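You operate a simulated robot arm through the tools that you are given. There is no shell and no other tool. Be economical: measure what you need, move in short steps, check, and stop when the job is done.

Carry out the task below with a simulated robot arm. There is one attempt and no reset: what you move stays moved.

## Task
Take the jar with the yellow band and put it on the third shelf from the bottom of the flange rack. Put the strainer basket on the green table away on the top of the plywood table. Take the jar with the red band and put it on the shelf under the work bench. Take the gasket from the white table and leave it on the silver steel tray. Put two of the steel cups from the top of the low rack on the top shelf of the still rack. Take the setting block on the pump table and put it away on the shelf under the work bench. Push the upper drawer shut. Close the lower drawer. Take the jar with the blue band on the work bench and put it away on the top of the plywood table. Put the sleeve from the work bench in the small red tray. Put the 600 kPa test gauge from the third shelf from the bottom of the electrical rack on the bottom shelf of the electrical rack and the 1600 kPa test gauge on the top shelf of the electrical rack. The order is free. Set down upright: jar with the yellow band, strainer basket, jar with the red band, steel cup, jar with the blue band.

It is judged by the outcome, as a careful person would: the job done as asked, and still so three seconds after it is handed in. It fails if anything else is knocked over, pushed out of place, dropped, spilled or broken.

## Robot
A 7-joint arm with a two-finger parallel gripper on a trunk, on a base that drives. Base frame: it is fixed to the floor where the robot stands at the start and does not move with it; the origin is under the middle of the robot, x ahead of it, y to its left, z up. Readings come in mm, degrees, newtons and seconds.
Its first joint turns from -115.0 to 115.0 degrees. Places, roughly: bottom shelf of the electrical rack [1000, -1800, 300]; gasket [500, -4000, 750]; jar with the blue band (8x8x12 cm) [400, 500, 900]; jar with the red band (8x8x12 cm) [-1100, -4100, 900]; jar with the yellow band (8x8x12 cm) [700, -100, 900]; lower drawer [300, -900, 500]; setting block [-5750, -2000, 750]; shelf under the work bench [700, 200, 300]; sleeve (4x4x4 cm) [400, -1000, 900]; small red tray (17x24x4 cm) [900, -1000, 900]; steel cup [-5250, -2500, 750]; steel tray (24x20x3 cm) [300, -3800, 800]; strainer basket (10x10x14 cm) [-1300, -4000, 900]; test gauge [1000, -2000, 1000]; third shelf of the flange rack [900, 1700, 1000]; top of the plywood table [-1200, -1600, 800]; top shelf of the electrical rack [1000, -1800, 1400]; top shelf of the still rack [-7900, -1300, 1400]; upper drawer [300, -900, 700]. Payload 3.91 kg.
The TCP is the grasp point between the finger pads, 30 mm short of the fingertips. In the tool frame z runs along the fingers and y along their closing line. Largest opening 110 mm; finger width 20, thickness 10; the body of the gripper, 48 by 112 mm, starts 55 mm behind the TCP.
Orientation is told as [roll, pitch, yaw] about the base's x, y, z axes, in that order, counted from this pose: with the fingers straight down and closing along the base's y, the tool's x points along the base's -x, its y along +y and its z along -z.

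## Interface
- The arm moves only by the tool play_rows. Its argument "commands" is a list of rows, each an object of numbers (a shift or turn left out is 0, a gripper value left out holds the last): "x", "y", "z": the shift along the tool's x, y, z in units of 500 mm (1.0 is 500 mm); "ax", "ay", "az": the turn, a rotation vector about the tool's x, y, z in units of 180 degrees (1.0 is 180 degrees); "jaw": the closure in counts, from 0 (fully open) to 255 (shut). In form: [{"x": .., "y": .., "z": .., "ax": .., "ay": .., "az": .., "jaw": ..}, ...]. A call has 1 to 12 rows; each row is the pose to reach, as a shift and turn from the pose commanded when the call began, along the tool's axes at that moment. A call with a number of a shift or a turn outside -1 to 1 is refused whole. A row lasts 0.2 s, in which the tool goes at most 50 mm and 8.6 degrees; a call with a longer step from one row to the next is refused whole, and so is a gripper value outside its range. Where a pose cannot be reached the arm comes as near as it can. A force on the tool above 40 N (or 10 N above the force at the start of the call, whichever is more), or a blocked arm, ends the call early, and 0.2 s more pass. Each finger travels about 153 mm/s and halts on what it meets, pressing with about 20 N; the grip force reading is that of the motor and also rises with nothing between the fingers. The clock runs only during rows and for 0.2 s after the last one: add rows that repeat a pose to give the fingers time. It gives the time, the measured TCP pose, the force on the tool (base axes), the opening and the grip force at its end, in the units of the frame above (readings bear some noise), with the torque about the TCP (base axes, N m) and any sound that the robot's microphone picked up, and new pictures: "show" is both (left out), scene, wrist or none.
- Cameras (640 x 400 px; columns grow to the right, rows downward): "scene" is now at [207.4, 181.2, 1357]; the picture's right is [-0.37, -0.93, 0.00], its down [-0.78, 0.31, -0.54] and it looks along [0.50, -0.20, -0.84] (base axes); focal length 214 px, centre (320, 200). "wrist" rides on the gripper at [72, 17, -103] in the tool frame; the picture's right is [-0.23, 0.97, 0.00], its down [-0.76, -0.18, -0.62] and it looks along [-0.61, -0.14, 0.78] (tool axes); focal length 222 px, centre (320, 200). There is no depth. A picture from a camera that has moved, and an enlarged one, comes with that camera's place and axes in the base frame and with its lens.
- slide_trunk(by): slides the trunk up (or, below 0, down) by that many mm; the arm and the scene camera ride with it, the base frame stays. It gives what a move gives, with no picture.
- drive_base(legs): drives the robot by 1 to 6 legs, each [ahead, left, turn to the left] in mm, mm and degrees, along the robot's own axes; the way and the turn of a leg run together, so that a leg with both is an arc; at most 1500 mm and 180 degrees a leg. The arm and the cameras ride along, it lands a little off, and it stops where it bumps. It gives what a move gives, and a new picture of the scene camera.
- turn_head(pan, tilt): turns the head with the scene camera to pan (to the left, within 80 degrees either way) and tilt (down, from -29 to 69), counted from straight ahead of the robot. It gives what a move gives, and a new picture of the scene camera.
- enlarge(camera, box): a new picture of the part [left, top, right, bottom] of that camera's present view, enlarged. No time passes.
- hand_in(): hands the job in; it is judged then, once.

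Go step by step. Nothing tells you exact positions but the pictures and the camera data: compare them with the known pose of the tool, close in by small moves and look again before you grip or let go. The budget is 567 turns and 360 pictures, counting those below and the enlarged ones. Unless the task says otherwise, let go and move clear before handing in.

The tools are called after "Request:" as a command line: name --argument value ..., lists and objects as JSON in quotes. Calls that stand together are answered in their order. play_rows: Moves the arm, as the interface text tells. Its arguments: {"type":"object","properties":{"commands":{"type":"array","items":{"type":"object","properties":{"x":{"type":"number"},"y":{"type":"number"},"z":{"type":"number"},"ax":{"type":"number"},"ay":{"type":"number"},"az":{"type":"number"},"jaw":{"type":"number"}}}},"show":{"type":"string","enum":["both","scene","wrist","none"]}},"required":["commands"]} The other tools are called the same way: slide_trunk (by) slides the trunk up or down; drive_base (legs) drives the base; turn_head (pan, tilt) turns the head that bears the scene camera; enlarge (camera, box) takes an enlarged picture of a part of a camera's view; hand_in () hands the job in.

At the start:

```text
time_s: 0.0
position: [508.4, -430.9, 1161.0]
ee_rot: [0.1, -0.1, 0.1]
contact_force: [-0.3, 0.9, -0.6]
ft_torque: [0.02, -0.01, -0.02]
finger_gap: 109.9
grip_force: 0.0
trunk travel left (down, up): [-725.0, 265.0]
robot x, y, heading: [1.8, -1.4, -0.1]
head pan, tilt: [-21.5, 57.1]
```

scene: 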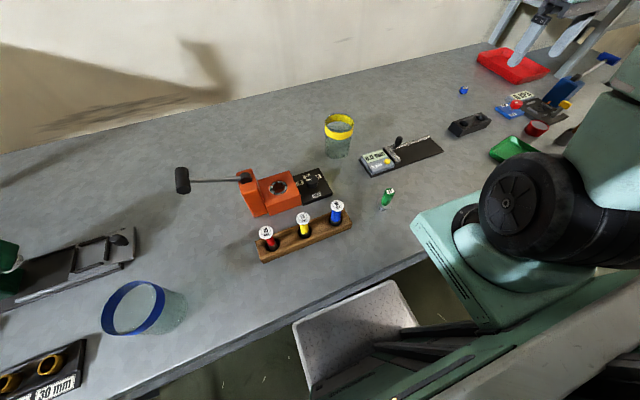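
wrist: 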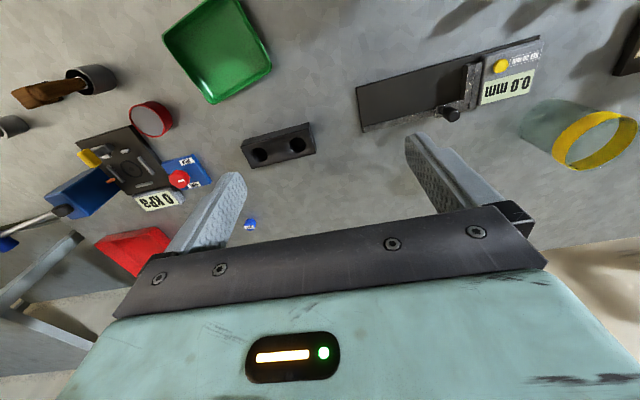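

I see the work bench with the yellow-band and blue-band jars. First I look around to learn the layout.

Request:
turn_head --pan 60 --tilt 20

Request:
turn_head --pan 0 --tilt 40

Request:
turn_head --pan -60 --tilt 25

```text
time_s: 1.6
position: [508.8, -432.4, 1162.0]
ee_rot: [-0.1, -0.1, 0.0]
contact_force: [-0.3, -0.8, -0.4]
ft_torque: [0.03, -0.01, 0.01]
finger_gap: 110.1
grip_force: 0.1
trunk travel left (down, up): [-725.0, 265.0]
robot x, y, heading: [-3.2, 0.5, 0.2]
head pan, tilt: [60.0, 20.0]
camera scene: at [189.1, 287.4, 1411.7], right [0.87, -0.5, 0.0], down [-0.17, -0.3, -0.94], along [0.47, 0.81, -0.34], focal length 214 px, centre (320, 200)
```

scene: 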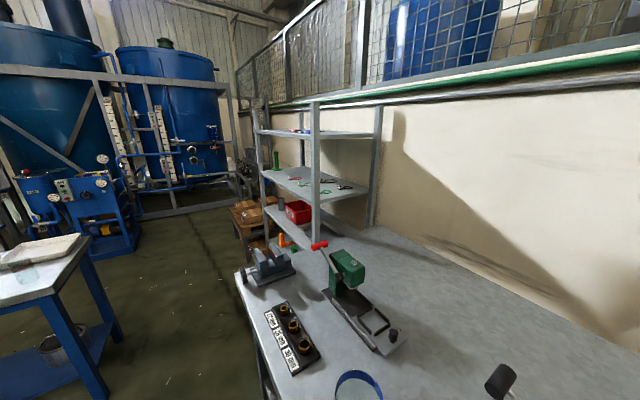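

```text
time_s: 2.9
position: [507.8, -431.3, 1162.4]
ee_rot: [0.0, 0.0, 0.0]
contact_force: [-0.2, 0.6, -0.6]
ft_torque: [0.01, -0.01, -0.06]
finger_gap: 110.2
grip_force: 0.2
trunk travel left (down, up): [-725.0, 265.0]
robot x, y, heading: [1.3, -2.9, 0.2]
head pan, tilt: [0.0, 40.0]
camera scene: at [227.5, 206.9, 1380.4], right [0.0, -1.0, 0.0], down [-0.64, 0.0, -0.77], along [0.77, 0.0, -0.64], focal length 214 px, centre (320, 200)
```

scene: 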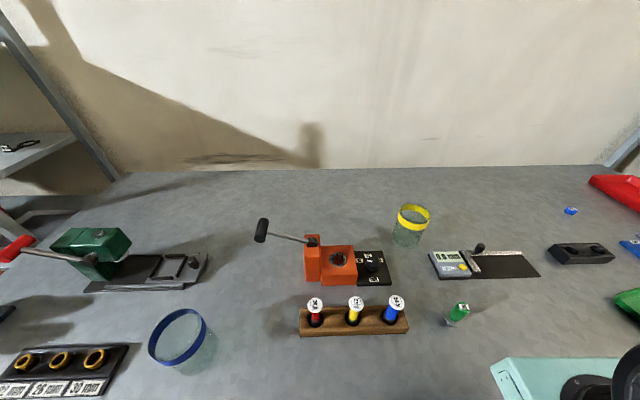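

```text
time_s: 4.2
position: [507.5, -431.4, 1161.7]
ee_rot: [0.0, 0.1, -0.1]
contact_force: [0.0, 0.5, 0.5]
ft_torque: [0.03, 0.0, 0.01]
finger_gap: 110.0
grip_force: 0.0
trunk travel left (down, up): [-725.0, 265.0]
robot x, y, heading: [0.3, 3.0, 0.2]
head pan, tilt: [-60.0, 25.0]
camera scene: at [188.6, 127.1, 1403.6], right [-0.87, -0.5, 0.0], down [-0.21, 0.37, -0.91], along [0.45, -0.78, -0.42], focal length 214 px, centre (320, 200)
```

scene: 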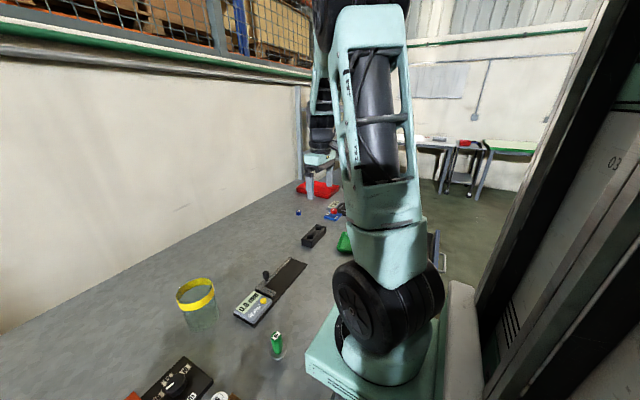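

The bench layout is clear: yellow jar near (738,-100), blue jar near (383,490), both with rims at about z 900. I will approach the yellow jar with a shallow forward tilt so that it can go into the rack later.

Request:
play_rows --commands '[{"x": -0.0225, "y": 0.083, "z": 0.04, "ay": -0.0451}, {"x": -0.045, "y": 0.1655, "z": 0.08, "ay": -0.0903}, {"x": -0.0675, "y": 0.248, "z": 0.12, "ay": -0.1354}, {"x": -0.09, "y": 0.331, "z": 0.16, "ay": -0.1806}, {"x": -0.1125, "y": 0.414, "z": 0.2, "ay": -0.2257}, {"x": -0.135, "y": 0.4965, "z": 0.24, "ay": -0.2708}, {"x": -0.1575, "y": 0.579, "z": 0.28, "ay": -0.316}, {"x": -0.18, "y": 0.662, "z": 0.32, "ay": -0.3611}]'

```text
time_s: 6.0
position: [671.6, -173.0, 993.9]
ee_rot: [1.4, -64.8, 0.6]
contact_force: [-0.8, 0.1, 0.9]
ft_torque: [-0.02, 0.04, 0.01]
finger_gap: 110.1
grip_force: 0.1
out of reach, approached as far as the arm can: row 5, 6, 7, 8
trunk travel left (down, up): [-725.0, 265.0]
robot x, y, heading: [0.2, 1.8, -0.5]
head pan, tilt: [-60.0, 25.0]
camera scene: at [187.5, 127.2, 1403.9], right [-0.87, -0.5, 0.0], down [-0.21, 0.37, -0.91], along [0.45, -0.78, -0.42], focal length 214 px, centre (320, 200)
camera wrist: at [547.0, -160.7, 973.2], right [0.06, 0.97, 0.22], down [-0.23, -0.2, 0.95], along [0.97, -0.11, 0.22], focal length 222 px, centre (320, 200)
```

scene: 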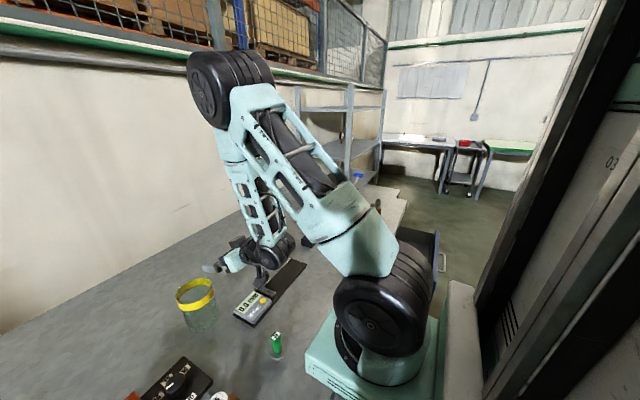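
wrist: 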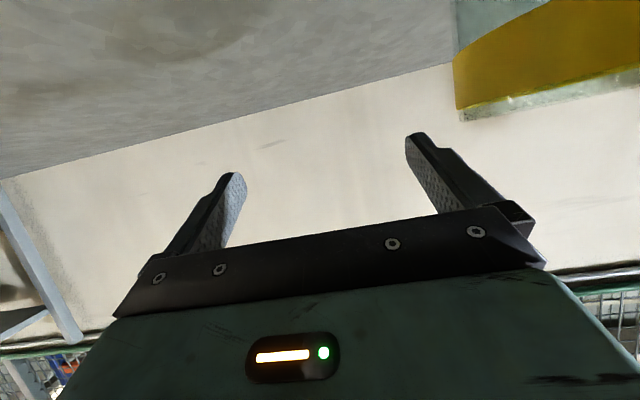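

The pose is too near the arm's base for a flat approach; I back the base off and retry.

Request:
drive_base --legs '[[-200, 0, 0]]'

Request:
play_rows --commands '[{"y": 0.0, "z": 0.0}]' --show "wrist"

```text
time_s: 7.6
position: [469.8, -175.1, 994.5]
ee_rot: [1.8, -64.6, 0.5]
contact_force: [0.1, -0.8, 0.7]
ft_torque: [0.0, -0.02, 0.01]
finger_gap: 110.4
grip_force: 0.1
trunk travel left (down, up): [-725.0, 265.0]
robot x, y, heading: [-203.2, 0.0, 0.4]
head pan, tilt: [-60.0, 25.0]
camera scene: at [-14.4, 127.1, 1403.7], right [-0.87, -0.5, 0.0], down [-0.21, 0.37, -0.91], along [0.45, -0.78, -0.42], focal length 214 px, centre (320, 200)
```

scene: 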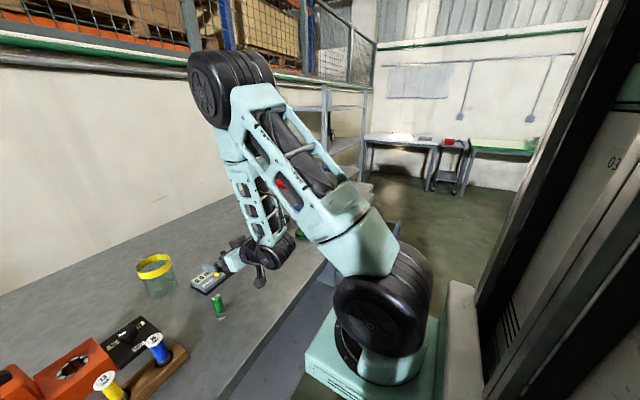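

```text
time_s: 8.0
position: [469.8, -174.3, 994.6]
ee_rot: [1.7, -64.7, 0.4]
contact_force: [0.0, 0.6, -0.6]
ft_torque: [0.03, 0.01, 0.0]
finger_gap: 109.8
grip_force: 0.0
trunk travel left (down, up): [-725.0, 265.0]
robot x, y, heading: [-202.8, 1.6, -0.1]
head pan, tilt: [-60.0, 25.0]
camera wrist: at [344.9, -160.7, 973.1], right [0.06, 0.97, 0.22], down [-0.23, -0.2, 0.95], along [0.97, -0.11, 0.21], focal length 222 px, centre (320, 200)
```

wrist: 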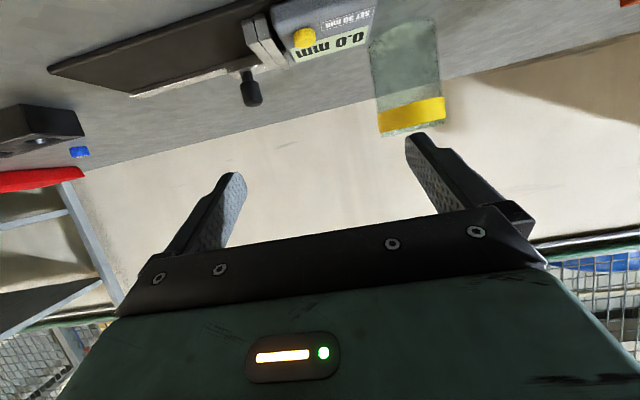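

The two scene sightings agree best with the bench top at about z 840 and the yellow jar at (675,-60), rim near 960. I line up in front of it and look again.

Request:
play_rows --commands '[{"x": -0.018, "y": 0.076, "z": 0.055, "ax": 0.001, "az": -0.003}, {"x": -0.037, "y": 0.152, "z": 0.11, "ax": 0.002, "az": -0.006}, {"x": -0.056, "y": 0.228, "z": 0.166, "ax": 0.004, "az": -0.0085}]' --show "wrist"

Request:
turn_head --pan -20 --tilt 40

```text
time_s: 8.8
position: [483.7, -152.0, 993.0]
ee_rot: [1.2, -63.1, 0.3]
contact_force: [-0.2, -0.2, 0.7]
ft_torque: [0.02, 0.02, 0.0]
finger_gap: 110.3
grip_force: 0.1
out of reach, approached as far as the arm can: row 1, 2, 3
trunk travel left (down, up): [-725.0, 265.0]
robot x, y, heading: [-201.5, 3.7, -0.1]
head pan, tilt: [-60.0, 25.0]
camera wrist: at [358.0, -137.8, 976.1], right [0.08, 0.97, 0.21], down [-0.21, -0.19, 0.96], along [0.98, -0.12, 0.19], focal length 222 px, centre (320, 200)
```

wrist: 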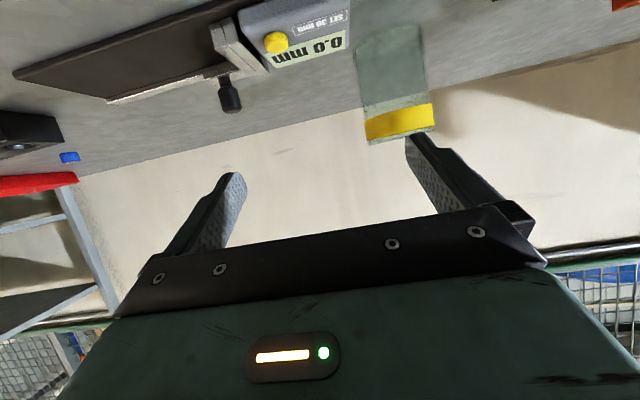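

```text
time_s: 9.8
position: [483.6, -153.6, 994.0]
ee_rot: [1.3, -63.2, 0.5]
contact_force: [-0.6, 0.6, -0.3]
ft_torque: [0.0, 0.0, -0.01]
finger_gap: 109.9
grip_force: 0.0
trunk travel left (down, up): [-725.0, 265.0]
robot x, y, heading: [-200.6, -2.4, -0.3]
head pan, tilt: [-20.0, 40.0]
camera scene: at [19.5, 177.8, 1380.4], right [-0.34, -0.94, 0.0], down [-0.6, 0.22, -0.77], along [0.72, -0.26, -0.64], focal length 214 px, centre (320, 200)
```

scene: 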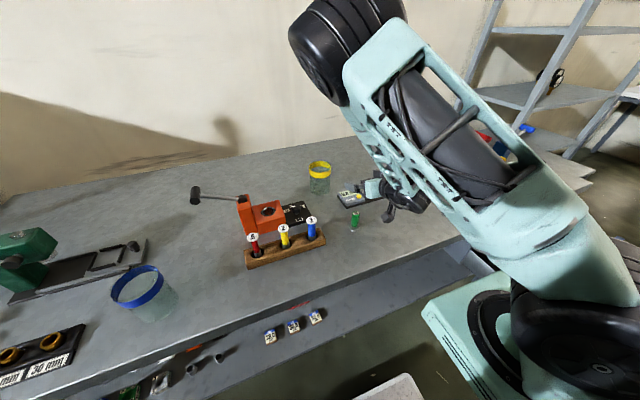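

The solver stops short. I test which direction is restricted with small single moves.

Request:
play_rows --commands '[{"z": 0.05, "x": -0.02}, {"z": 0.1, "x": -0.04}]' --show "none"

Request:
play_rows --commands '[{"ay": 0.04}, {"ay": 0.08}, {"ay": 0.12}, {"ay": 0.14}]' --show "none"

Request:
play_rows --commands '[{"y": 0.1}, {"y": 0.2}]' --show "none"

```text
time_s: 10.4
position: [537.3, -148.2, 992.8]
ee_rot: [-2.3, -64.6, 4.2]
contact_force: [0.0, 0.7, -0.3]
ft_torque: [-0.02, 0.0, 0.0]
finger_gap: 110.1
grip_force: 0.0
out of reach, approached as far as the arm can: row 1
trunk travel left (down, up): [-725.0, 265.0]
robot x, y, heading: [-199.7, 2.4, -0.0]
head pan, tilt: [-20.0, 40.0]
```

```text
time_s: 11.4
position: [537.6, -151.4, 991.1]
ee_rot: [-1.5, -39.4, 2.8]
contact_force: [0.7, -0.6, -0.1]
ft_torque: [0.01, 0.02, 0.01]
finger_gap: 110.0
grip_force: 0.1
trunk travel left (down, up): [-725.0, 265.0]
robot x, y, heading: [-201.8, 0.9, 0.2]
head pan, tilt: [-20.0, 40.0]
```

```text
time_s: 12.0
position: [533.0, -54.4, 989.9]
ee_rot: [-1.2, -39.5, 2.6]
contact_force: [0.0, -0.7, -0.4]
ft_torque: [0.03, 0.02, 0.03]
finger_gap: 110.1
grip_force: 0.1
trunk travel left (down, up): [-725.0, 265.0]
robot x, y, heading: [-201.0, 0.9, -0.0]
head pan, tilt: [-20.0, 40.0]
```

Request:
play_rows --commands '[{"ay": -0.04, "ax": 0.001, "az": 0.005}, {"ay": -0.08, "ax": 0.002, "az": 0.01}, {"ay": -0.12, "ax": 0.004, "az": 0.0154}]' --show "wrist"

```text
time_s: 12.8
position: [534.2, -51.3, 990.0]
ee_rot: [1.3, -61.3, -1.6]
contact_force: [-0.2, -0.1, -0.3]
ft_torque: [-0.01, 0.0, 0.02]
finger_gap: 109.8
grip_force: 0.0
trunk travel left (down, up): [-725.0, 265.0]
robot x, y, heading: [-202.0, 3.8, 0.1]
head pan, tilt: [-20.0, 40.0]
camera wrist: at [408.7, -33.3, 976.5], right [0.12, 0.97, 0.21], down [-0.18, -0.19, 0.97], along [0.98, -0.15, 0.15], focal length 222 px, centre (320, 200)
```

wrist: 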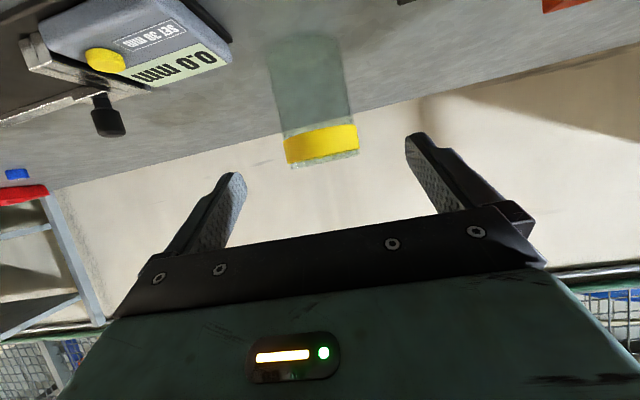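

Now the fork is reachable. The jar measures at about (667,-56) with its rim near 965. I go forward around it.

Request:
play_rows --commands '[{"x": -0.01, "y": -0.004, "z": 0.07}, {"x": -0.02, "y": -0.007, "z": 0.14}, {"x": -0.027, "y": -0.009, "z": 0.21}, {"x": -0.032, "y": -0.01, "z": 0.265}]'

```text
time_s: 13.8
position: [658.3, -55.9, 939.8]
ee_rot: [1.3, -61.2, -1.5]
contact_force: [0.2, -1.0, 0.1]
ft_torque: [0.05, -0.01, 0.01]
finger_gap: 109.9
grip_force: 0.0
trunk travel left (down, up): [-725.0, 265.0]
robot x, y, heading: [-203.9, -1.2, 0.1]
head pan, tilt: [-20.0, 40.0]
camera scene: at [19.1, 177.9, 1380.4], right [-0.34, -0.94, 0.0], down [-0.6, 0.22, -0.77], along [0.72, -0.26, -0.64], focal length 214 px, centre (320, 200)
camera wrist: at [533.0, -38.2, 926.7], right [0.12, 0.97, 0.21], down [-0.18, -0.19, 0.97], along [0.98, -0.15, 0.15], focal length 222 px, centre (320, 200)
```

scene: 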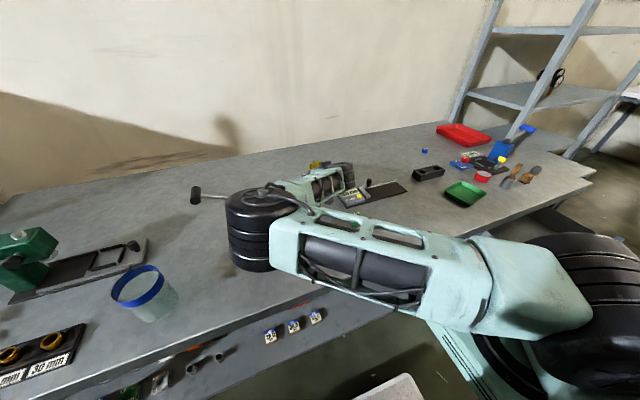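
wrist: 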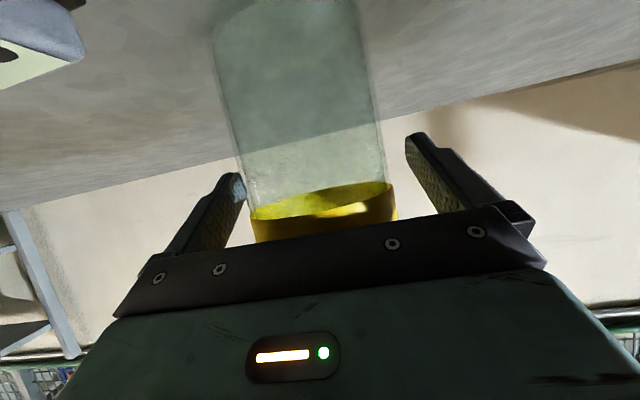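

The jar is centred between the pads, with no contact. I close the jaws.

Request:
play_rows --commands '[{"jaw": 255}, {"jaw": 255}, {"jaw": 255}]' --show "wrist"

Request:
turn_head --pan 10 --tilt 50

```text
time_s: 14.6
position: [658.3, -56.4, 939.7]
ee_rot: [1.4, -61.1, -1.7]
contact_force: [0.0, 0.1, 0.1]
ft_torque: [-0.01, 0.0, 0.03]
finger_gap: 79.5
grip_force: 19.8
trunk travel left (down, up): [-725.0, 265.0]
robot x, y, heading: [-202.1, -2.0, 0.1]
head pan, tilt: [-20.0, 40.0]
camera wrist: at [533.0, -38.3, 926.5], right [0.12, 0.97, 0.21], down [-0.18, -0.19, 0.97], along [0.98, -0.15, 0.15], focal length 222 px, centre (320, 200)
```

wrist: 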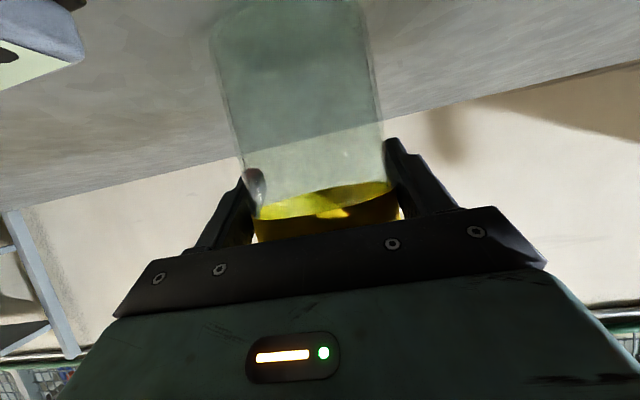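

```text
time_s: 15.6
position: [658.2, -57.6, 939.9]
ee_rot: [1.4, -61.1, -1.6]
contact_force: [0.4, -1.0, 0.4]
ft_torque: [0.0, 0.0, -0.01]
finger_gap: 79.7
grip_force: 20.0
trunk travel left (down, up): [-725.0, 265.0]
robot x, y, heading: [-200.4, -1.8, -0.2]
head pan, tilt: [10.0, 50.0]
camera scene: at [15.5, 220.2, 1366.2], right [0.17, -0.98, 0.0], down [-0.75, -0.13, -0.64], along [0.63, 0.11, -0.77], focal length 214 px, centre (320, 200)
```

scene: 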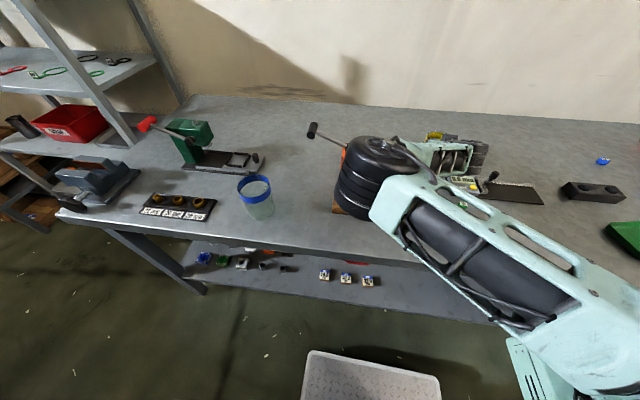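

Gripped (gap 79.6). The elbow sits low over the bench, so I lift everything straight up with the trunk.

Request:
slide_trunk --by 200

Request:
turn_head --pan 0 --tilt 50

```text
time_s: 17.8
position: [657.9, -57.2, 1139.5]
ee_rot: [1.4, -61.2, -1.6]
contact_force: [0.1, -0.4, -1.3]
ft_torque: [0.0, 0.02, -0.02]
finger_gap: 79.4
grip_force: 20.2
trunk travel left (down, up): [-925.0, 65.0]
robot x, y, heading: [-202.5, -2.7, 0.1]
head pan, tilt: [10.0, 50.0]
```

```text
time_s: 18.5
position: [658.7, -55.9, 1140.3]
ee_rot: [1.4, -61.0, -1.5]
contact_force: [0.0, 0.6, -1.5]
ft_torque: [-0.01, 0.01, 0.05]
finger_gap: 79.6
grip_force: 20.4
trunk travel left (down, up): [-925.0, 65.0]
robot x, y, heading: [-202.8, -0.5, 0.1]
head pan, tilt: [0.0, 50.0]
camera scene: at [16.7, 206.9, 1566.1], right [0.0, -1.0, 0.0], down [-0.77, 0.0, -0.64], along [0.64, 0.0, -0.77], focal length 214 px, centre (320, 200)
```

scene: 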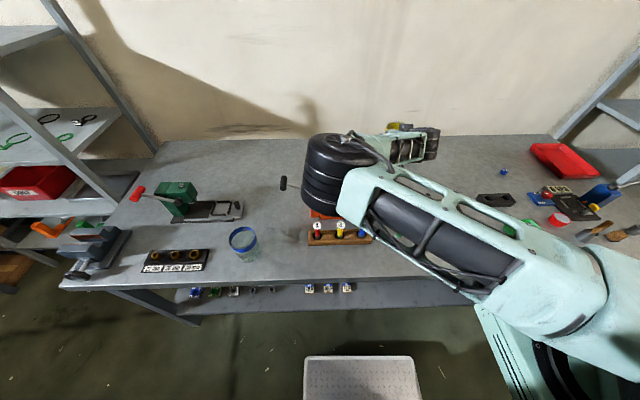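

Nothing else moved. I back up and look at the rack to the left.

Request:
drive_base --legs '[[-180, 0, 0]]'

Request:
turn_head --pan 75 --tilt 30

```text
time_s: 20.0
position: [480.0, -55.9, 1139.6]
ee_rot: [1.4, -61.1, -1.6]
contact_force: [-0.1, 0.4, -0.6]
ft_torque: [0.0, 0.02, 0.0]
finger_gap: 79.5
grip_force: 20.2
trunk travel left (down, up): [-925.0, 65.0]
robot x, y, heading: [-376.1, -1.6, -0.2]
head pan, tilt: [0.0, 50.0]
camera scene: at [-161.5, 206.9, 1566.1], right [0.0, -1.0, 0.0], down [-0.77, 0.0, -0.64], along [0.64, 0.0, -0.77], focal length 214 px, centre (320, 200)
```

scene: 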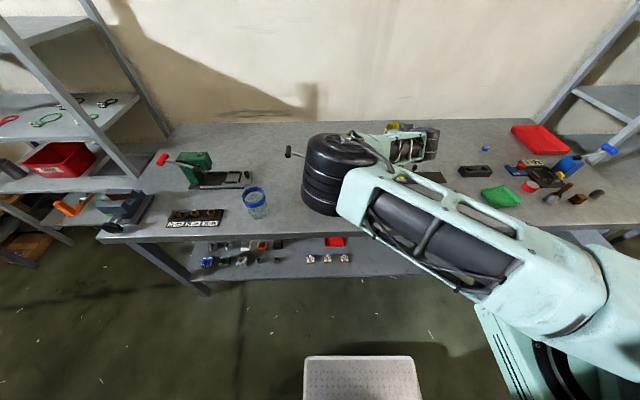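

```text
time_s: 21.4
position: [480.0, -56.6, 1140.2]
ee_rot: [1.3, -61.1, -1.6]
contact_force: [0.0, 0.8, -1.0]
ft_torque: [-0.01, -0.01, 0.01]
finger_gap: 79.5
grip_force: 19.5
trunk travel left (down, up): [-925.0, 65.0]
robot x, y, heading: [-381.1, 3.0, 0.0]
head pan, tilt: [75.0, 30.0]
camera scene: at [-215.3, 294.2, 1595.7], right [0.97, -0.26, 0.0], down [-0.13, -0.48, -0.87], along [0.22, 0.84, -0.5], focal length 214 px, centre (320, 200)
```

scene: 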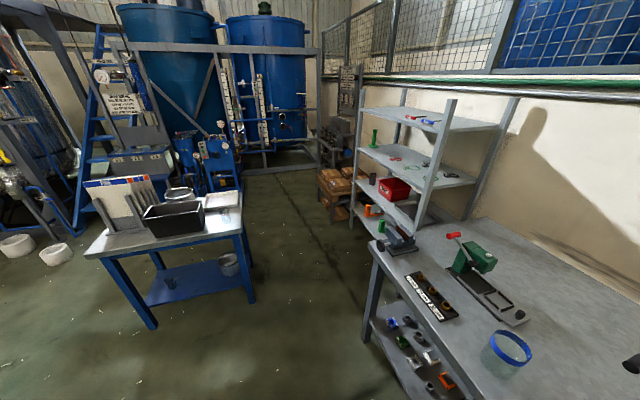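

The rack front is at about x 550, y 1100–1930; a blue table stands left-behind. I will shift left, turn 25° left, and approach the rack diagonally.

Request:
drive_base --legs '[[0, 700, 0], [0, 0, 25], [169, 362, 0]]'

Request:
turn_head --pan 25 --tilt 35

```text
time_s: 28.6
position: [420.7, 1409.3, 1138.9]
ee_rot: [1.4, -61.1, 23.3]
contact_force: [-1.1, 0.7, -1.2]
ft_torque: [0.02, 0.03, -0.01]
finger_gap: 79.3
grip_force: 19.6
trunk travel left (down, up): [-925.0, 65.0]
robot x, y, heading: [-386.5, 1093.6, 24.7]
head pan, tilt: [75.0, 30.0]
camera scene: at [-357.5, 1434.5, 1595.7], right [0.98, 0.17, 0.0], down [0.09, -0.49, -0.87], along [-0.15, 0.85, -0.5], focal length 214 px, centre (320, 200)
```

scene: 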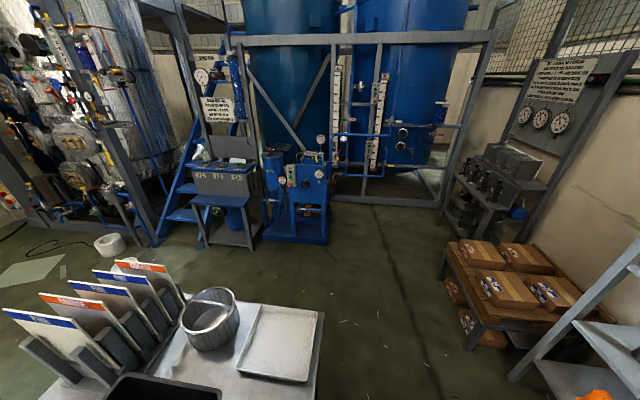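

```text
time_s: 29.8
position: [419.1, 1410.5, 1141.3]
ee_rot: [1.4, -61.2, 23.3]
contact_force: [-0.5, 0.5, -1.4]
ft_torque: [-0.02, -0.01, 0.04]
finger_gap: 79.3
grip_force: 20.4
trunk travel left (down, up): [-925.0, 65.0]
robot x, y, heading: [-385.4, 1099.0, 24.8]
head pan, tilt: [25.0, 35.0]
camera scene: at [-285.3, 1412.9, 1587.9], right [0.77, -0.64, 0.0], down [-0.37, -0.44, -0.82], along [0.53, 0.63, -0.57], focal length 214 px, centre (320, 200)
```

scene: 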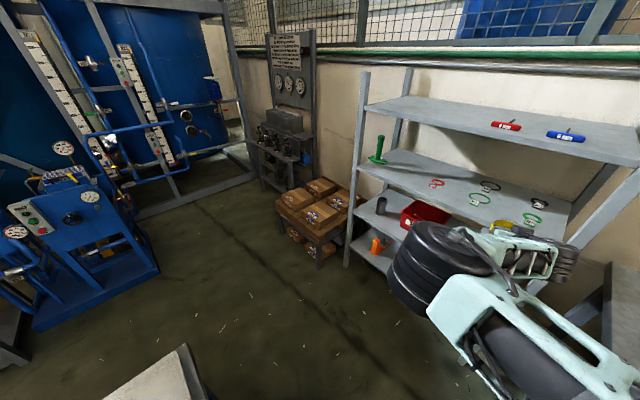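

Four shelves: about z 312, 650, 980, 1345. The third from the bottom holds rings and a green tube; its front middle near (750,1650) is free. I creep towards it.

Request:
drive_base --legs '[[170, 83, 0]]'

Request:
turn_head --pan 0 --tilt 30

Request:
play_rows --commands '[{"jaw": 255}]' --show "wrist"

```text
time_s: 31.1
position: [491.0, 1514.1, 1140.6]
ee_rot: [1.4, -61.1, 24.4]
contact_force: [0.7, 1.1, -0.6]
ft_torque: [-0.01, -0.01, 0.0]
finger_gap: 79.5
grip_force: 19.9
trunk travel left (down, up): [-925.0, 65.0]
robot x, y, heading: [-307.1, 1184.2, 26.2]
head pan, tilt: [25.0, 35.0]
stopped in leg 1: the robot was blocked; the commanded pose is now the measured one
camera scene: at [-214.2, 1503.8, 1587.9], right [0.78, -0.63, 0.0], down [-0.36, -0.45, -0.82], along [0.51, 0.64, -0.57], focal length 214 px, centre (320, 200)
```

scene: 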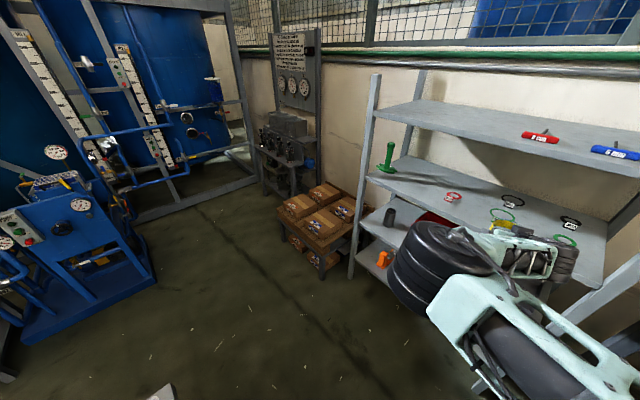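

```text
time_s: 32.0
position: [491.2, 1514.1, 1139.2]
ee_rot: [1.4, -61.1, 24.4]
contact_force: [0.6, 0.1, -1.7]
ft_torque: [0.0, -0.01, 0.0]
finger_gap: 79.4
grip_force: 20.0
trunk travel left (down, up): [-925.0, 65.0]
robot x, y, heading: [-304.5, 1190.1, 26.2]
head pan, tilt: [0.0, 30.0]
camera scene: at [-188.1, 1475.2, 1595.6], right [0.44, -0.9, 0.0], down [-0.45, -0.22, -0.87], along [0.78, 0.38, -0.5], focal length 214 px, centre (320, 200)
```

scene: 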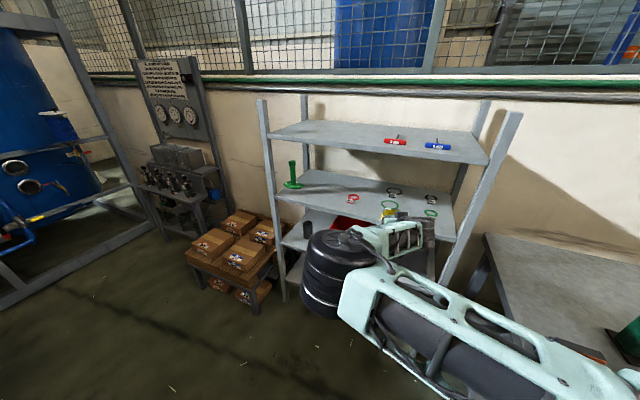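

```text
time_s: 32.4
position: [492.0, 1515.2, 1140.0]
ee_rot: [1.4, -61.1, 24.4]
contact_force: [0.3, -0.9, -2.0]
ft_torque: [0.03, 0.01, -0.01]
finger_gap: 79.5
grip_force: 19.7
trunk travel left (down, up): [-925.0, 65.0]
robot x, y, heading: [-307.1, 1189.4, 26.2]
head pan, tilt: [0.0, 30.0]
camera wrist: at [371.1, 1475.6, 1126.5], right [-0.32, 0.92, 0.21], down [-0.08, -0.25, 0.97], along [0.94, 0.29, 0.15], focal length 222 px, centre (320, 200)
```

wrist: 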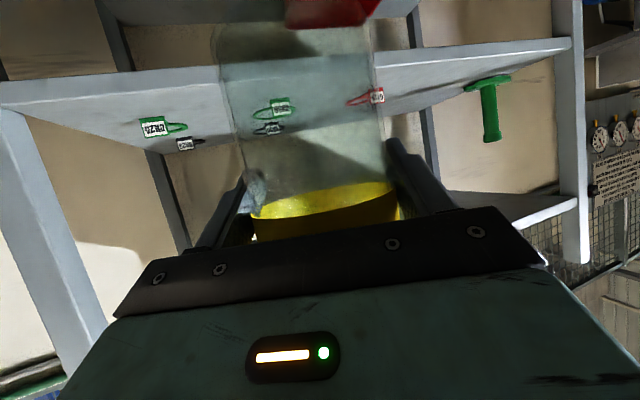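

The base grazed something on its left (the blue table's near corner). I step right, then go straight ahead and turn slightly, aiming the jar at about (790,1660) with the shelf front edge near x 710.

Request:
drive_base --legs '[[0, -40, 0], [200, 0, 0]]'

Request:
play_rows --commands '[{"jaw": 255}]' --show "wrist"

```text
time_s: 34.5
position: [690.9, 1569.2, 1140.0]
ee_rot: [1.5, -61.1, 24.6]
contact_force: [-0.3, 0.1, -1.3]
ft_torque: [0.0, -0.02, -0.03]
finger_gap: 79.6
grip_force: 19.8
trunk travel left (down, up): [-925.0, 65.0]
robot x, y, heading: [-106.5, 1241.0, 26.0]
head pan, tilt: [0.0, 30.0]
camera scene: at [11.7, 1528.3, 1595.7], right [0.44, -0.9, 0.0], down [-0.45, -0.22, -0.87], along [0.78, 0.38, -0.5], focal length 214 px, centre (320, 200)
```

scene: 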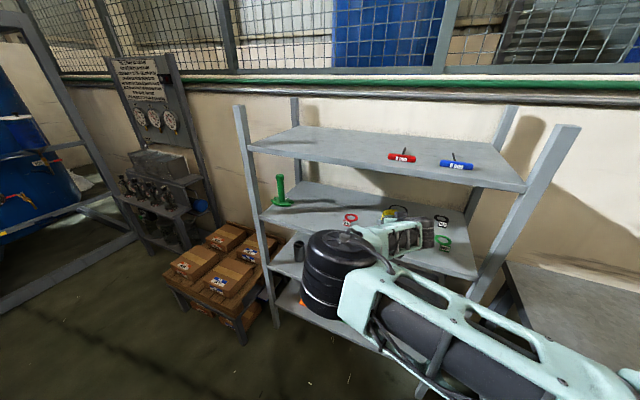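

```text
time_s: 34.9
position: [691.0, 1568.5, 1138.5]
ee_rot: [1.4, -61.1, 24.5]
contact_force: [0.4, -0.2, -1.1]
ft_torque: [0.01, -0.01, -0.04]
finger_gap: 79.7
grip_force: 20.3
trunk travel left (down, up): [-925.0, 65.0]
robot x, y, heading: [-109.8, 1237.6, 26.0]
head pan, tilt: [0.0, 30.0]
camera wrist: at [570.9, 1529.6, 1126.4], right [-0.32, 0.92, 0.21], down [-0.08, -0.25, 0.97], along [0.94, 0.3, 0.15], focal length 222 px, centre (320, 200)
```

wrist: 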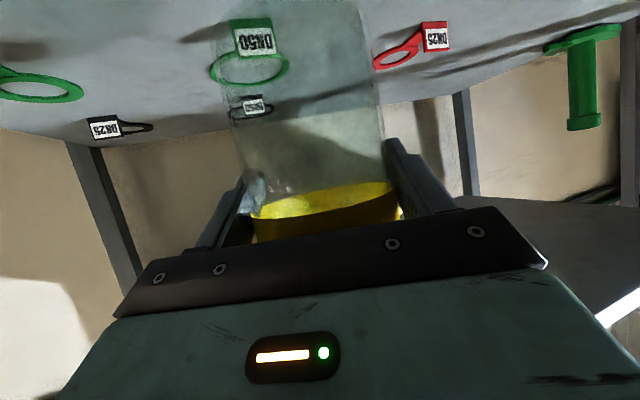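

Rings lie at y≤1617 and y≥1780 on the shelf, so the gap around (785,1690) is free. I go ahead and turn left a little.

Request:
drive_base --legs '[[135, 0, 0], [0, 0, 4.5]]'

Request:
play_rows --commands '[{"jaw": 255}]' --show "wrist"

```text
time_s: 36.7
position: [785.0, 1688.9, 1139.2]
ee_rot: [1.4, -61.1, 29.0]
contact_force: [-0.2, 0.7, -1.2]
ft_torque: [0.02, -0.03, 0.0]
finger_gap: 79.4
grip_force: 19.4
trunk travel left (down, up): [-925.0, 65.0]
robot x, y, heading: [12.9, 1301.2, 30.6]
head pan, tilt: [0.0, 30.0]
camera scene: at [111.5, 1596.9, 1595.7], right [0.51, -0.86, 0.0], down [-0.43, -0.26, -0.87], along [0.74, 0.44, -0.5], focal length 214 px, centre (320, 200)
```

scene: 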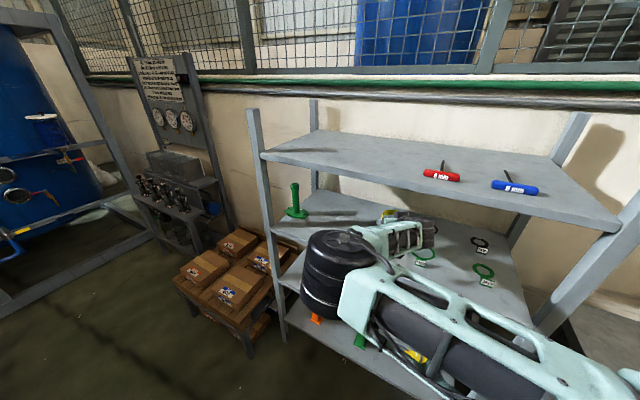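

```text
time_s: 37.1
position: [784.0, 1689.9, 1140.3]
ee_rot: [1.4, -61.1, 29.1]
contact_force: [1.0, -0.2, -2.1]
ft_torque: [-0.03, 0.04, -0.03]
finger_gap: 79.5
grip_force: 20.4
trunk travel left (down, up): [-925.0, 65.0]
robot x, y, heading: [15.5, 1301.1, 30.7]
head pan, tilt: [0.0, 30.0]
camera wrist: at [668.5, 1642.1, 1126.4], right [-0.39, 0.89, 0.21], down [-0.06, -0.25, 0.97], along [0.92, 0.37, 0.15], focal length 222 px, centre (320, 200)
```

wrist: 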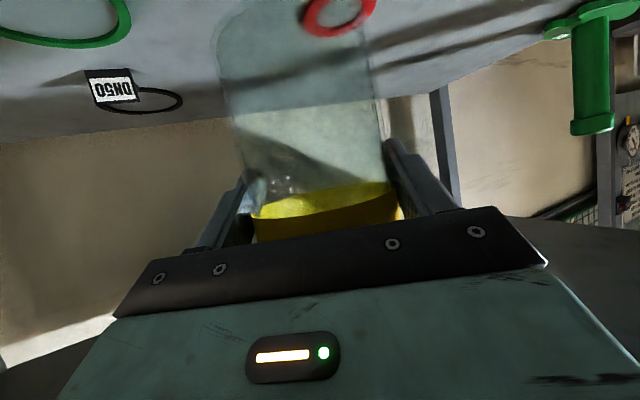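

Position is good. I lower with the trunk in stages.

Request:
slide_trunk --by -45

Request:
play_rows --commands '[{"jaw": 255}]'

```text
time_s: 37.9
position: [785.0, 1690.1, 1095.6]
ee_rot: [1.4, -61.1, 29.0]
contact_force: [-0.8, 0.1, -1.9]
ft_torque: [0.0, 0.02, 0.01]
finger_gap: 79.3
grip_force: 19.9
trunk travel left (down, up): [-880.0, 110.0]
robot x, y, heading: [15.3, 1298.0, 30.7]
head pan, tilt: [0.0, 30.0]
```

```text
time_s: 38.3
position: [784.3, 1690.0, 1095.6]
ee_rot: [1.3, -61.2, 29.0]
contact_force: [0.5, -0.8, -1.9]
ft_torque: [0.0, 0.0, -0.01]
finger_gap: 79.3
grip_force: 20.0
trunk travel left (down, up): [-880.0, 110.0]
robot x, y, heading: [16.3, 1298.8, 30.5]
head pan, tilt: [0.0, 30.0]
camera scene: at [111.4, 1597.0, 1550.7], right [0.51, -0.86, 0.0], down [-0.43, -0.26, -0.87], along [0.74, 0.44, -0.5], focal length 214 px, centre (320, 200)
camera wrist: at [668.5, 1642.2, 1081.5], right [-0.4, 0.89, 0.21], down [-0.06, -0.25, 0.97], along [0.92, 0.37, 0.15], focal length 222 px, centre (320, 200)
```

scene: 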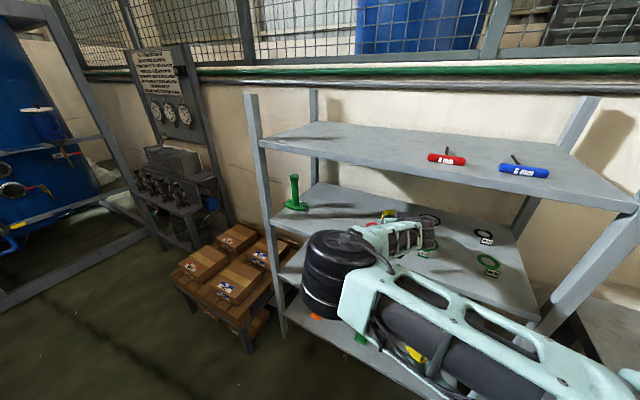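
wrist: 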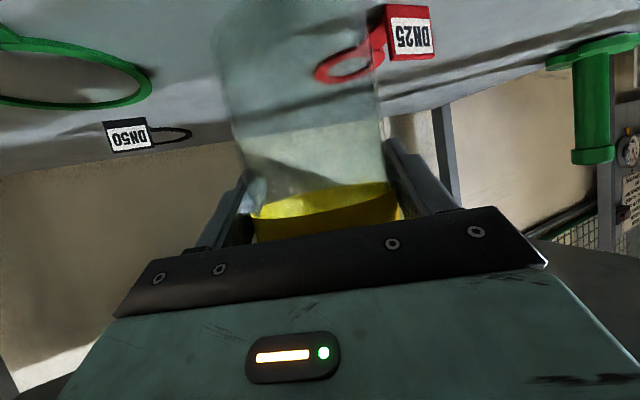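

Request:
slide_trunk --by -5

Request:
slide_trunk --by -4

Request:
slide_trunk --by -4

```text
time_s: 38.9
position: [783.9, 1690.7, 1089.2]
ee_rot: [1.5, -61.0, 29.0]
contact_force: [0.9, 0.1, -1.4]
ft_torque: [0.0, 0.01, 0.0]
finger_gap: 79.6
grip_force: 19.8
trunk travel left (down, up): [-875.0, 115.0]
robot x, y, heading: [16.9, 1300.0, 30.8]
head pan, tilt: [0.0, 30.0]
```

```text
time_s: 39.4
position: [785.1, 1690.2, 1085.5]
ee_rot: [1.4, -61.2, 29.0]
contact_force: [-1.1, -0.2, -1.9]
ft_torque: [-0.01, 0.0, 0.0]
finger_gap: 79.4
grip_force: 20.2
trunk travel left (down, up): [-871.0, 119.0]
robot x, y, heading: [13.0, 1298.2, 30.8]
head pan, tilt: [0.0, 30.0]
```

```text
time_s: 39.9
position: [785.0, 1690.5, 1081.8]
ee_rot: [1.3, -61.1, 29.0]
contact_force: [-0.2, -1.1, -1.8]
ft_torque: [0.0, -0.02, 0.01]
finger_gap: 79.4
grip_force: 19.8
trunk travel left (down, up): [-867.0, 123.0]
robot x, y, heading: [14.4, 1300.7, 30.8]
head pan, tilt: [0.0, 30.0]
```

Request:
slide_trunk --by -4

Request:
slide_trunk --by -4

Request:
slide_trunk --by -4

Request:
play_rows --commands '[{"jaw": 255}]' --show "wrist"

```text
time_s: 40.5
position: [784.7, 1689.8, 1080.1]
ee_rot: [1.4, -61.2, 29.0]
contact_force: [-0.4, 0.3, 12.2]
ft_torque: [-0.43, -0.09, 0.0]
finger_gap: 79.3
grip_force: 20.2
trunk travel left (down, up): [-863.0, 127.0]
robot x, y, heading: [16.2, 1303.2, 30.3]
head pan, tilt: [0.0, 30.0]
```

```text
time_s: 41.0
position: [785.3, 1690.4, 1075.8]
ee_rot: [1.4, -61.2, 29.0]
contact_force: [1.8, 2.1, 13.7]
ft_torque: [-0.18, -0.36, 0.05]
finger_gap: 79.5
grip_force: 20.0
trunk travel left (down, up): [-859.0, 131.0]
robot x, y, heading: [15.7, 1296.5, 30.9]
head pan, tilt: [0.0, 30.0]
```

```text
time_s: 41.5
position: [784.9, 1690.4, 1069.3]
ee_rot: [1.3, -61.2, 29.1]
contact_force: [0.4, 0.3, 11.7]
ft_torque: [-0.28, -0.35, 0.01]
finger_gap: 79.7
grip_force: 20.2
trunk travel left (down, up): [-855.0, 135.0]
robot x, y, heading: [15.7, 1301.0, 30.7]
head pan, tilt: [0.0, 30.0]
```

```text
time_s: 41.9
position: [785.0, 1691.5, 1071.5]
ee_rot: [1.5, -61.1, 29.0]
contact_force: [0.4, -1.3, 9.9]
ft_torque: [-0.23, -0.33, 0.01]
finger_gap: 79.6
grip_force: 19.8
trunk travel left (down, up): [-855.0, 135.0]
robot x, y, heading: [14.8, 1299.8, 30.8]
head pan, tilt: [0.0, 30.0]
camera wrist: at [668.2, 1641.8, 1056.8], right [-0.39, 0.89, 0.21], down [-0.06, -0.25, 0.97], along [0.92, 0.37, 0.15], focal length 222 px, centre (320, 200)
```

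wrist: 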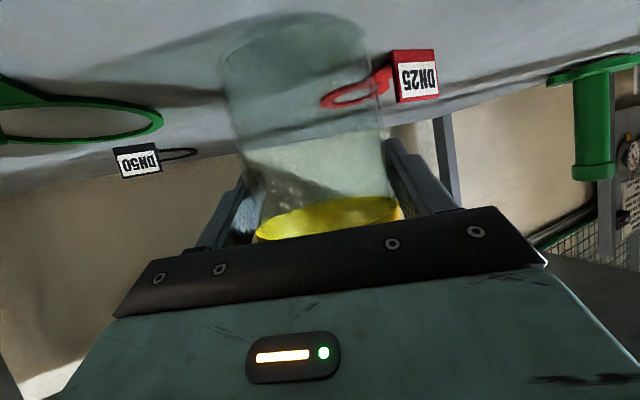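

Contact at z≈1080: the jar stands on the shelf. I open and back straight out.

Request:
play_rows --commands '[{"jaw": 200}, {"jaw": 120}, {"jaw": 0}, {"jaw": 0}, {"jaw": 0}]' --show "wrist"

```text
time_s: 43.1
position: [785.7, 1691.3, 1069.5]
ee_rot: [1.4, -61.2, 29.0]
contact_force: [-0.2, -0.1, 0.1]
ft_torque: [0.0, 0.01, 0.0]
finger_gap: 109.9
grip_force: 0.1
trunk travel left (down, up): [-855.0, 135.0]
robot x, y, heading: [14.2, 1301.1, 30.6]
head pan, tilt: [0.0, 30.0]
camera wrist: at [668.4, 1642.1, 1056.4], right [-0.4, 0.89, 0.21], down [-0.06, -0.25, 0.97], along [0.92, 0.37, 0.15], focal length 222 px, centre (320, 200)
```

wrist: 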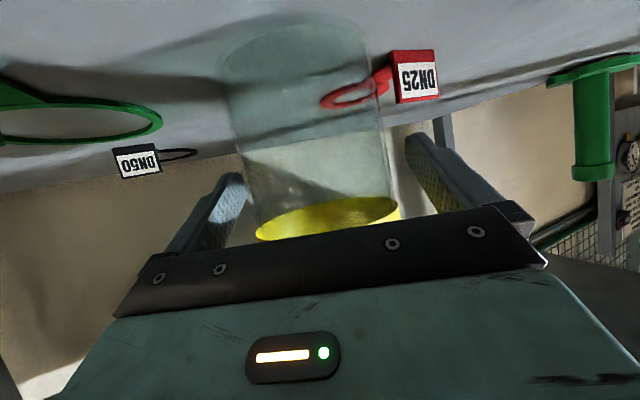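

The jar stands free. I back out, then move down the aisle and turn to face the bench again for the blue jar.

Request:
drive_base --legs '[[-230, 0, 0], [-490, -264, 0], [0, 0, -30.6]]'

Request:
turn_head --pan 35 --tilt 25

```text
time_s: 49.2
position: [382.4, 632.3, 1069.8]
ee_rot: [1.5, -61.1, -2.1]
contact_force: [0.4, 0.4, 0.5]
ft_torque: [0.01, 0.0, 0.02]
finger_gap: 110.2
grip_force: 0.0
trunk travel left (down, up): [-855.0, 135.0]
robot x, y, heading: [-476.9, 697.8, -0.5]
head pan, tilt: [0.0, 30.0]
camera scene: at [-243.5, 902.1, 1525.7], right [-0.01, -1.0, 0.0], down [-0.5, 0.0, -0.87], along [0.87, -0.01, -0.5], focal length 214 px, centre (320, 200)
```

scene: 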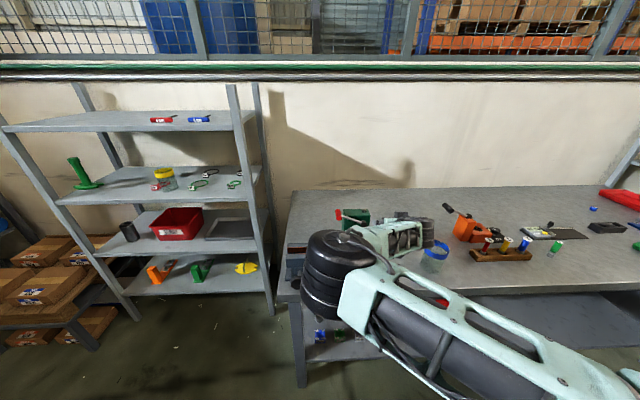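

```text
time_s: 50.2
position: [383.2, 632.8, 1070.4]
ee_rot: [1.3, -61.1, -2.1]
contact_force: [-0.5, -0.5, 0.9]
ft_torque: [-0.03, 0.01, -0.01]
finger_gap: 110.1
grip_force: 0.1
trunk travel left (down, up): [-855.0, 135.0]
robot x, y, heading: [-479.9, 698.2, -0.5]
head pan, tilt: [35.0, 25.0]
camera scene: at [-258.0, 955.1, 1533.6], right [0.57, -0.82, 0.0], down [-0.35, -0.24, -0.91], along [0.75, 0.51, -0.42], focal length 214 px, centre (320, 200)
```

scene: 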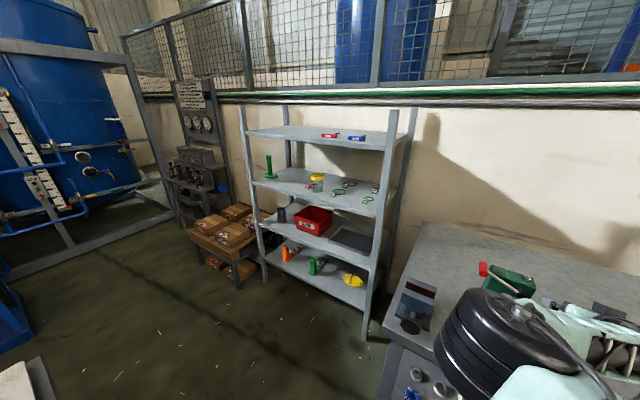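

The yellow jar stands on the third shelf. Next the blue jar at about (364,455): I line up with the same arm pose using base and trunk only.

Request:
drive_base --legs '[[-155, -178, 0.5]]'

Request:
slide_trunk --by -128

Request:
turn_head --pan -10 --tilt 40

Request:
play_rows --commands '[{"jaw": 0}]' --show "wrist"

```text
time_s: 52.0
position: [225.4, 461.4, 1070.3]
ee_rot: [1.4, -61.1, -1.8]
contact_force: [-0.3, -0.5, -0.3]
ft_torque: [0.0, 0.01, 0.0]
finger_gap: 109.9
grip_force: 0.1
trunk travel left (down, up): [-855.0, 135.0]
robot x, y, heading: [-638.4, 522.2, -0.2]
head pan, tilt: [35.0, 25.0]
camera scene: at [-417.1, 780.2, 1533.6], right [0.57, -0.82, 0.0], down [-0.35, -0.24, -0.91], along [0.74, 0.52, -0.42], focal length 214 px, centre (320, 200)
```

scene: 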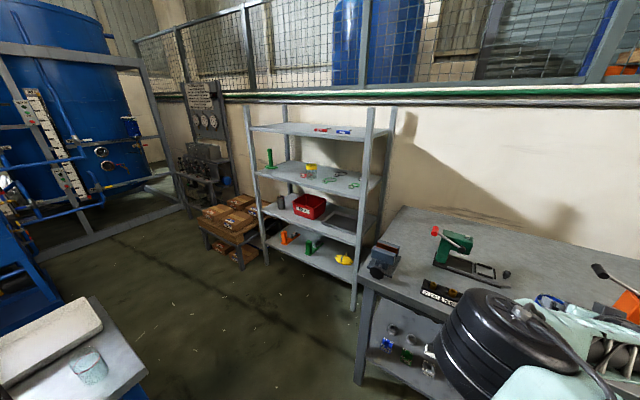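

```text
time_s: 53.6
position: [225.1, 461.7, 942.3]
ee_rot: [1.5, -61.2, -1.8]
contact_force: [1.1, 0.3, 0.0]
ft_torque: [0.0, 0.0, 0.02]
finger_gap: 110.2
grip_force: 0.1
trunk travel left (down, up): [-727.0, 263.0]
robot x, y, heading: [-636.4, 523.0, 0.1]
head pan, tilt: [35.0, 25.0]
```

```text
time_s: 54.7
position: [224.0, 461.0, 943.2]
ee_rot: [1.4, -61.0, -1.8]
contact_force: [0.9, -0.6, -0.2]
ft_torque: [0.01, -0.01, 0.03]
finger_gap: 109.9
grip_force: 0.0
trunk travel left (down, up): [-727.0, 263.0]
robot x, y, heading: [-637.5, 517.5, 0.0]
head pan, tilt: [-10.0, 40.0]
camera scene: at [-409.1, 712.6, 1382.4], right [-0.18, -0.98, 0.0], down [-0.63, 0.11, -0.77], along [0.75, -0.13, -0.64], focal length 214 px, centre (320, 200)
```

scene: 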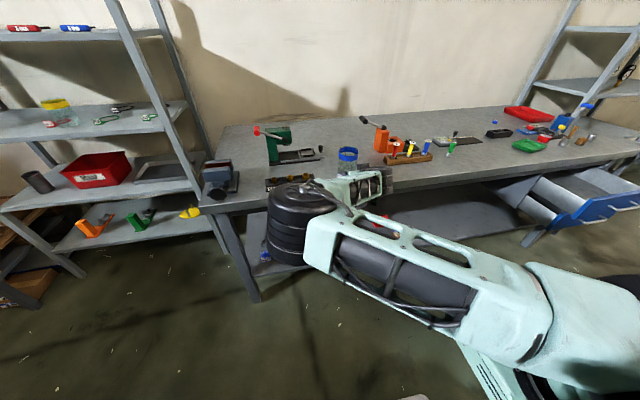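

```text
time_s: 55.1
position: [226.2, 462.2, 941.6]
ee_rot: [1.4, -61.2, -1.8]
contact_force: [0.2, 0.6, -0.2]
ft_torque: [-0.01, 0.07, 0.02]
finger_gap: 110.0
grip_force: 0.0
trunk travel left (down, up): [-727.0, 263.0]
robot x, y, heading: [-635.3, 520.0, -0.4]
head pan, tilt: [-10.0, 40.0]
camera wrist: at [100.0, 480.4, 928.5], right [0.12, 0.97, 0.21], down [-0.18, -0.19, 0.97], along [0.98, -0.15, 0.15], focal length 222 px, centre (320, 200)
```

wrist: 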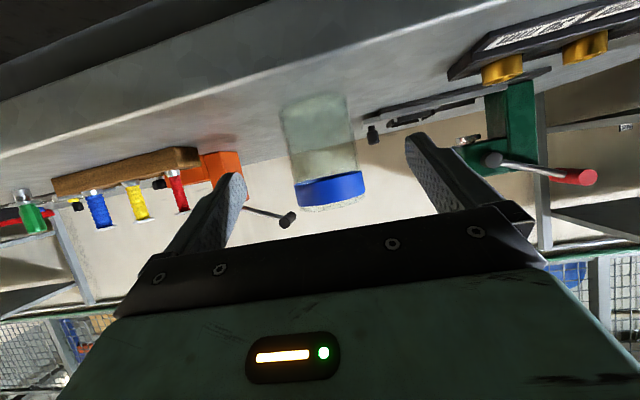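

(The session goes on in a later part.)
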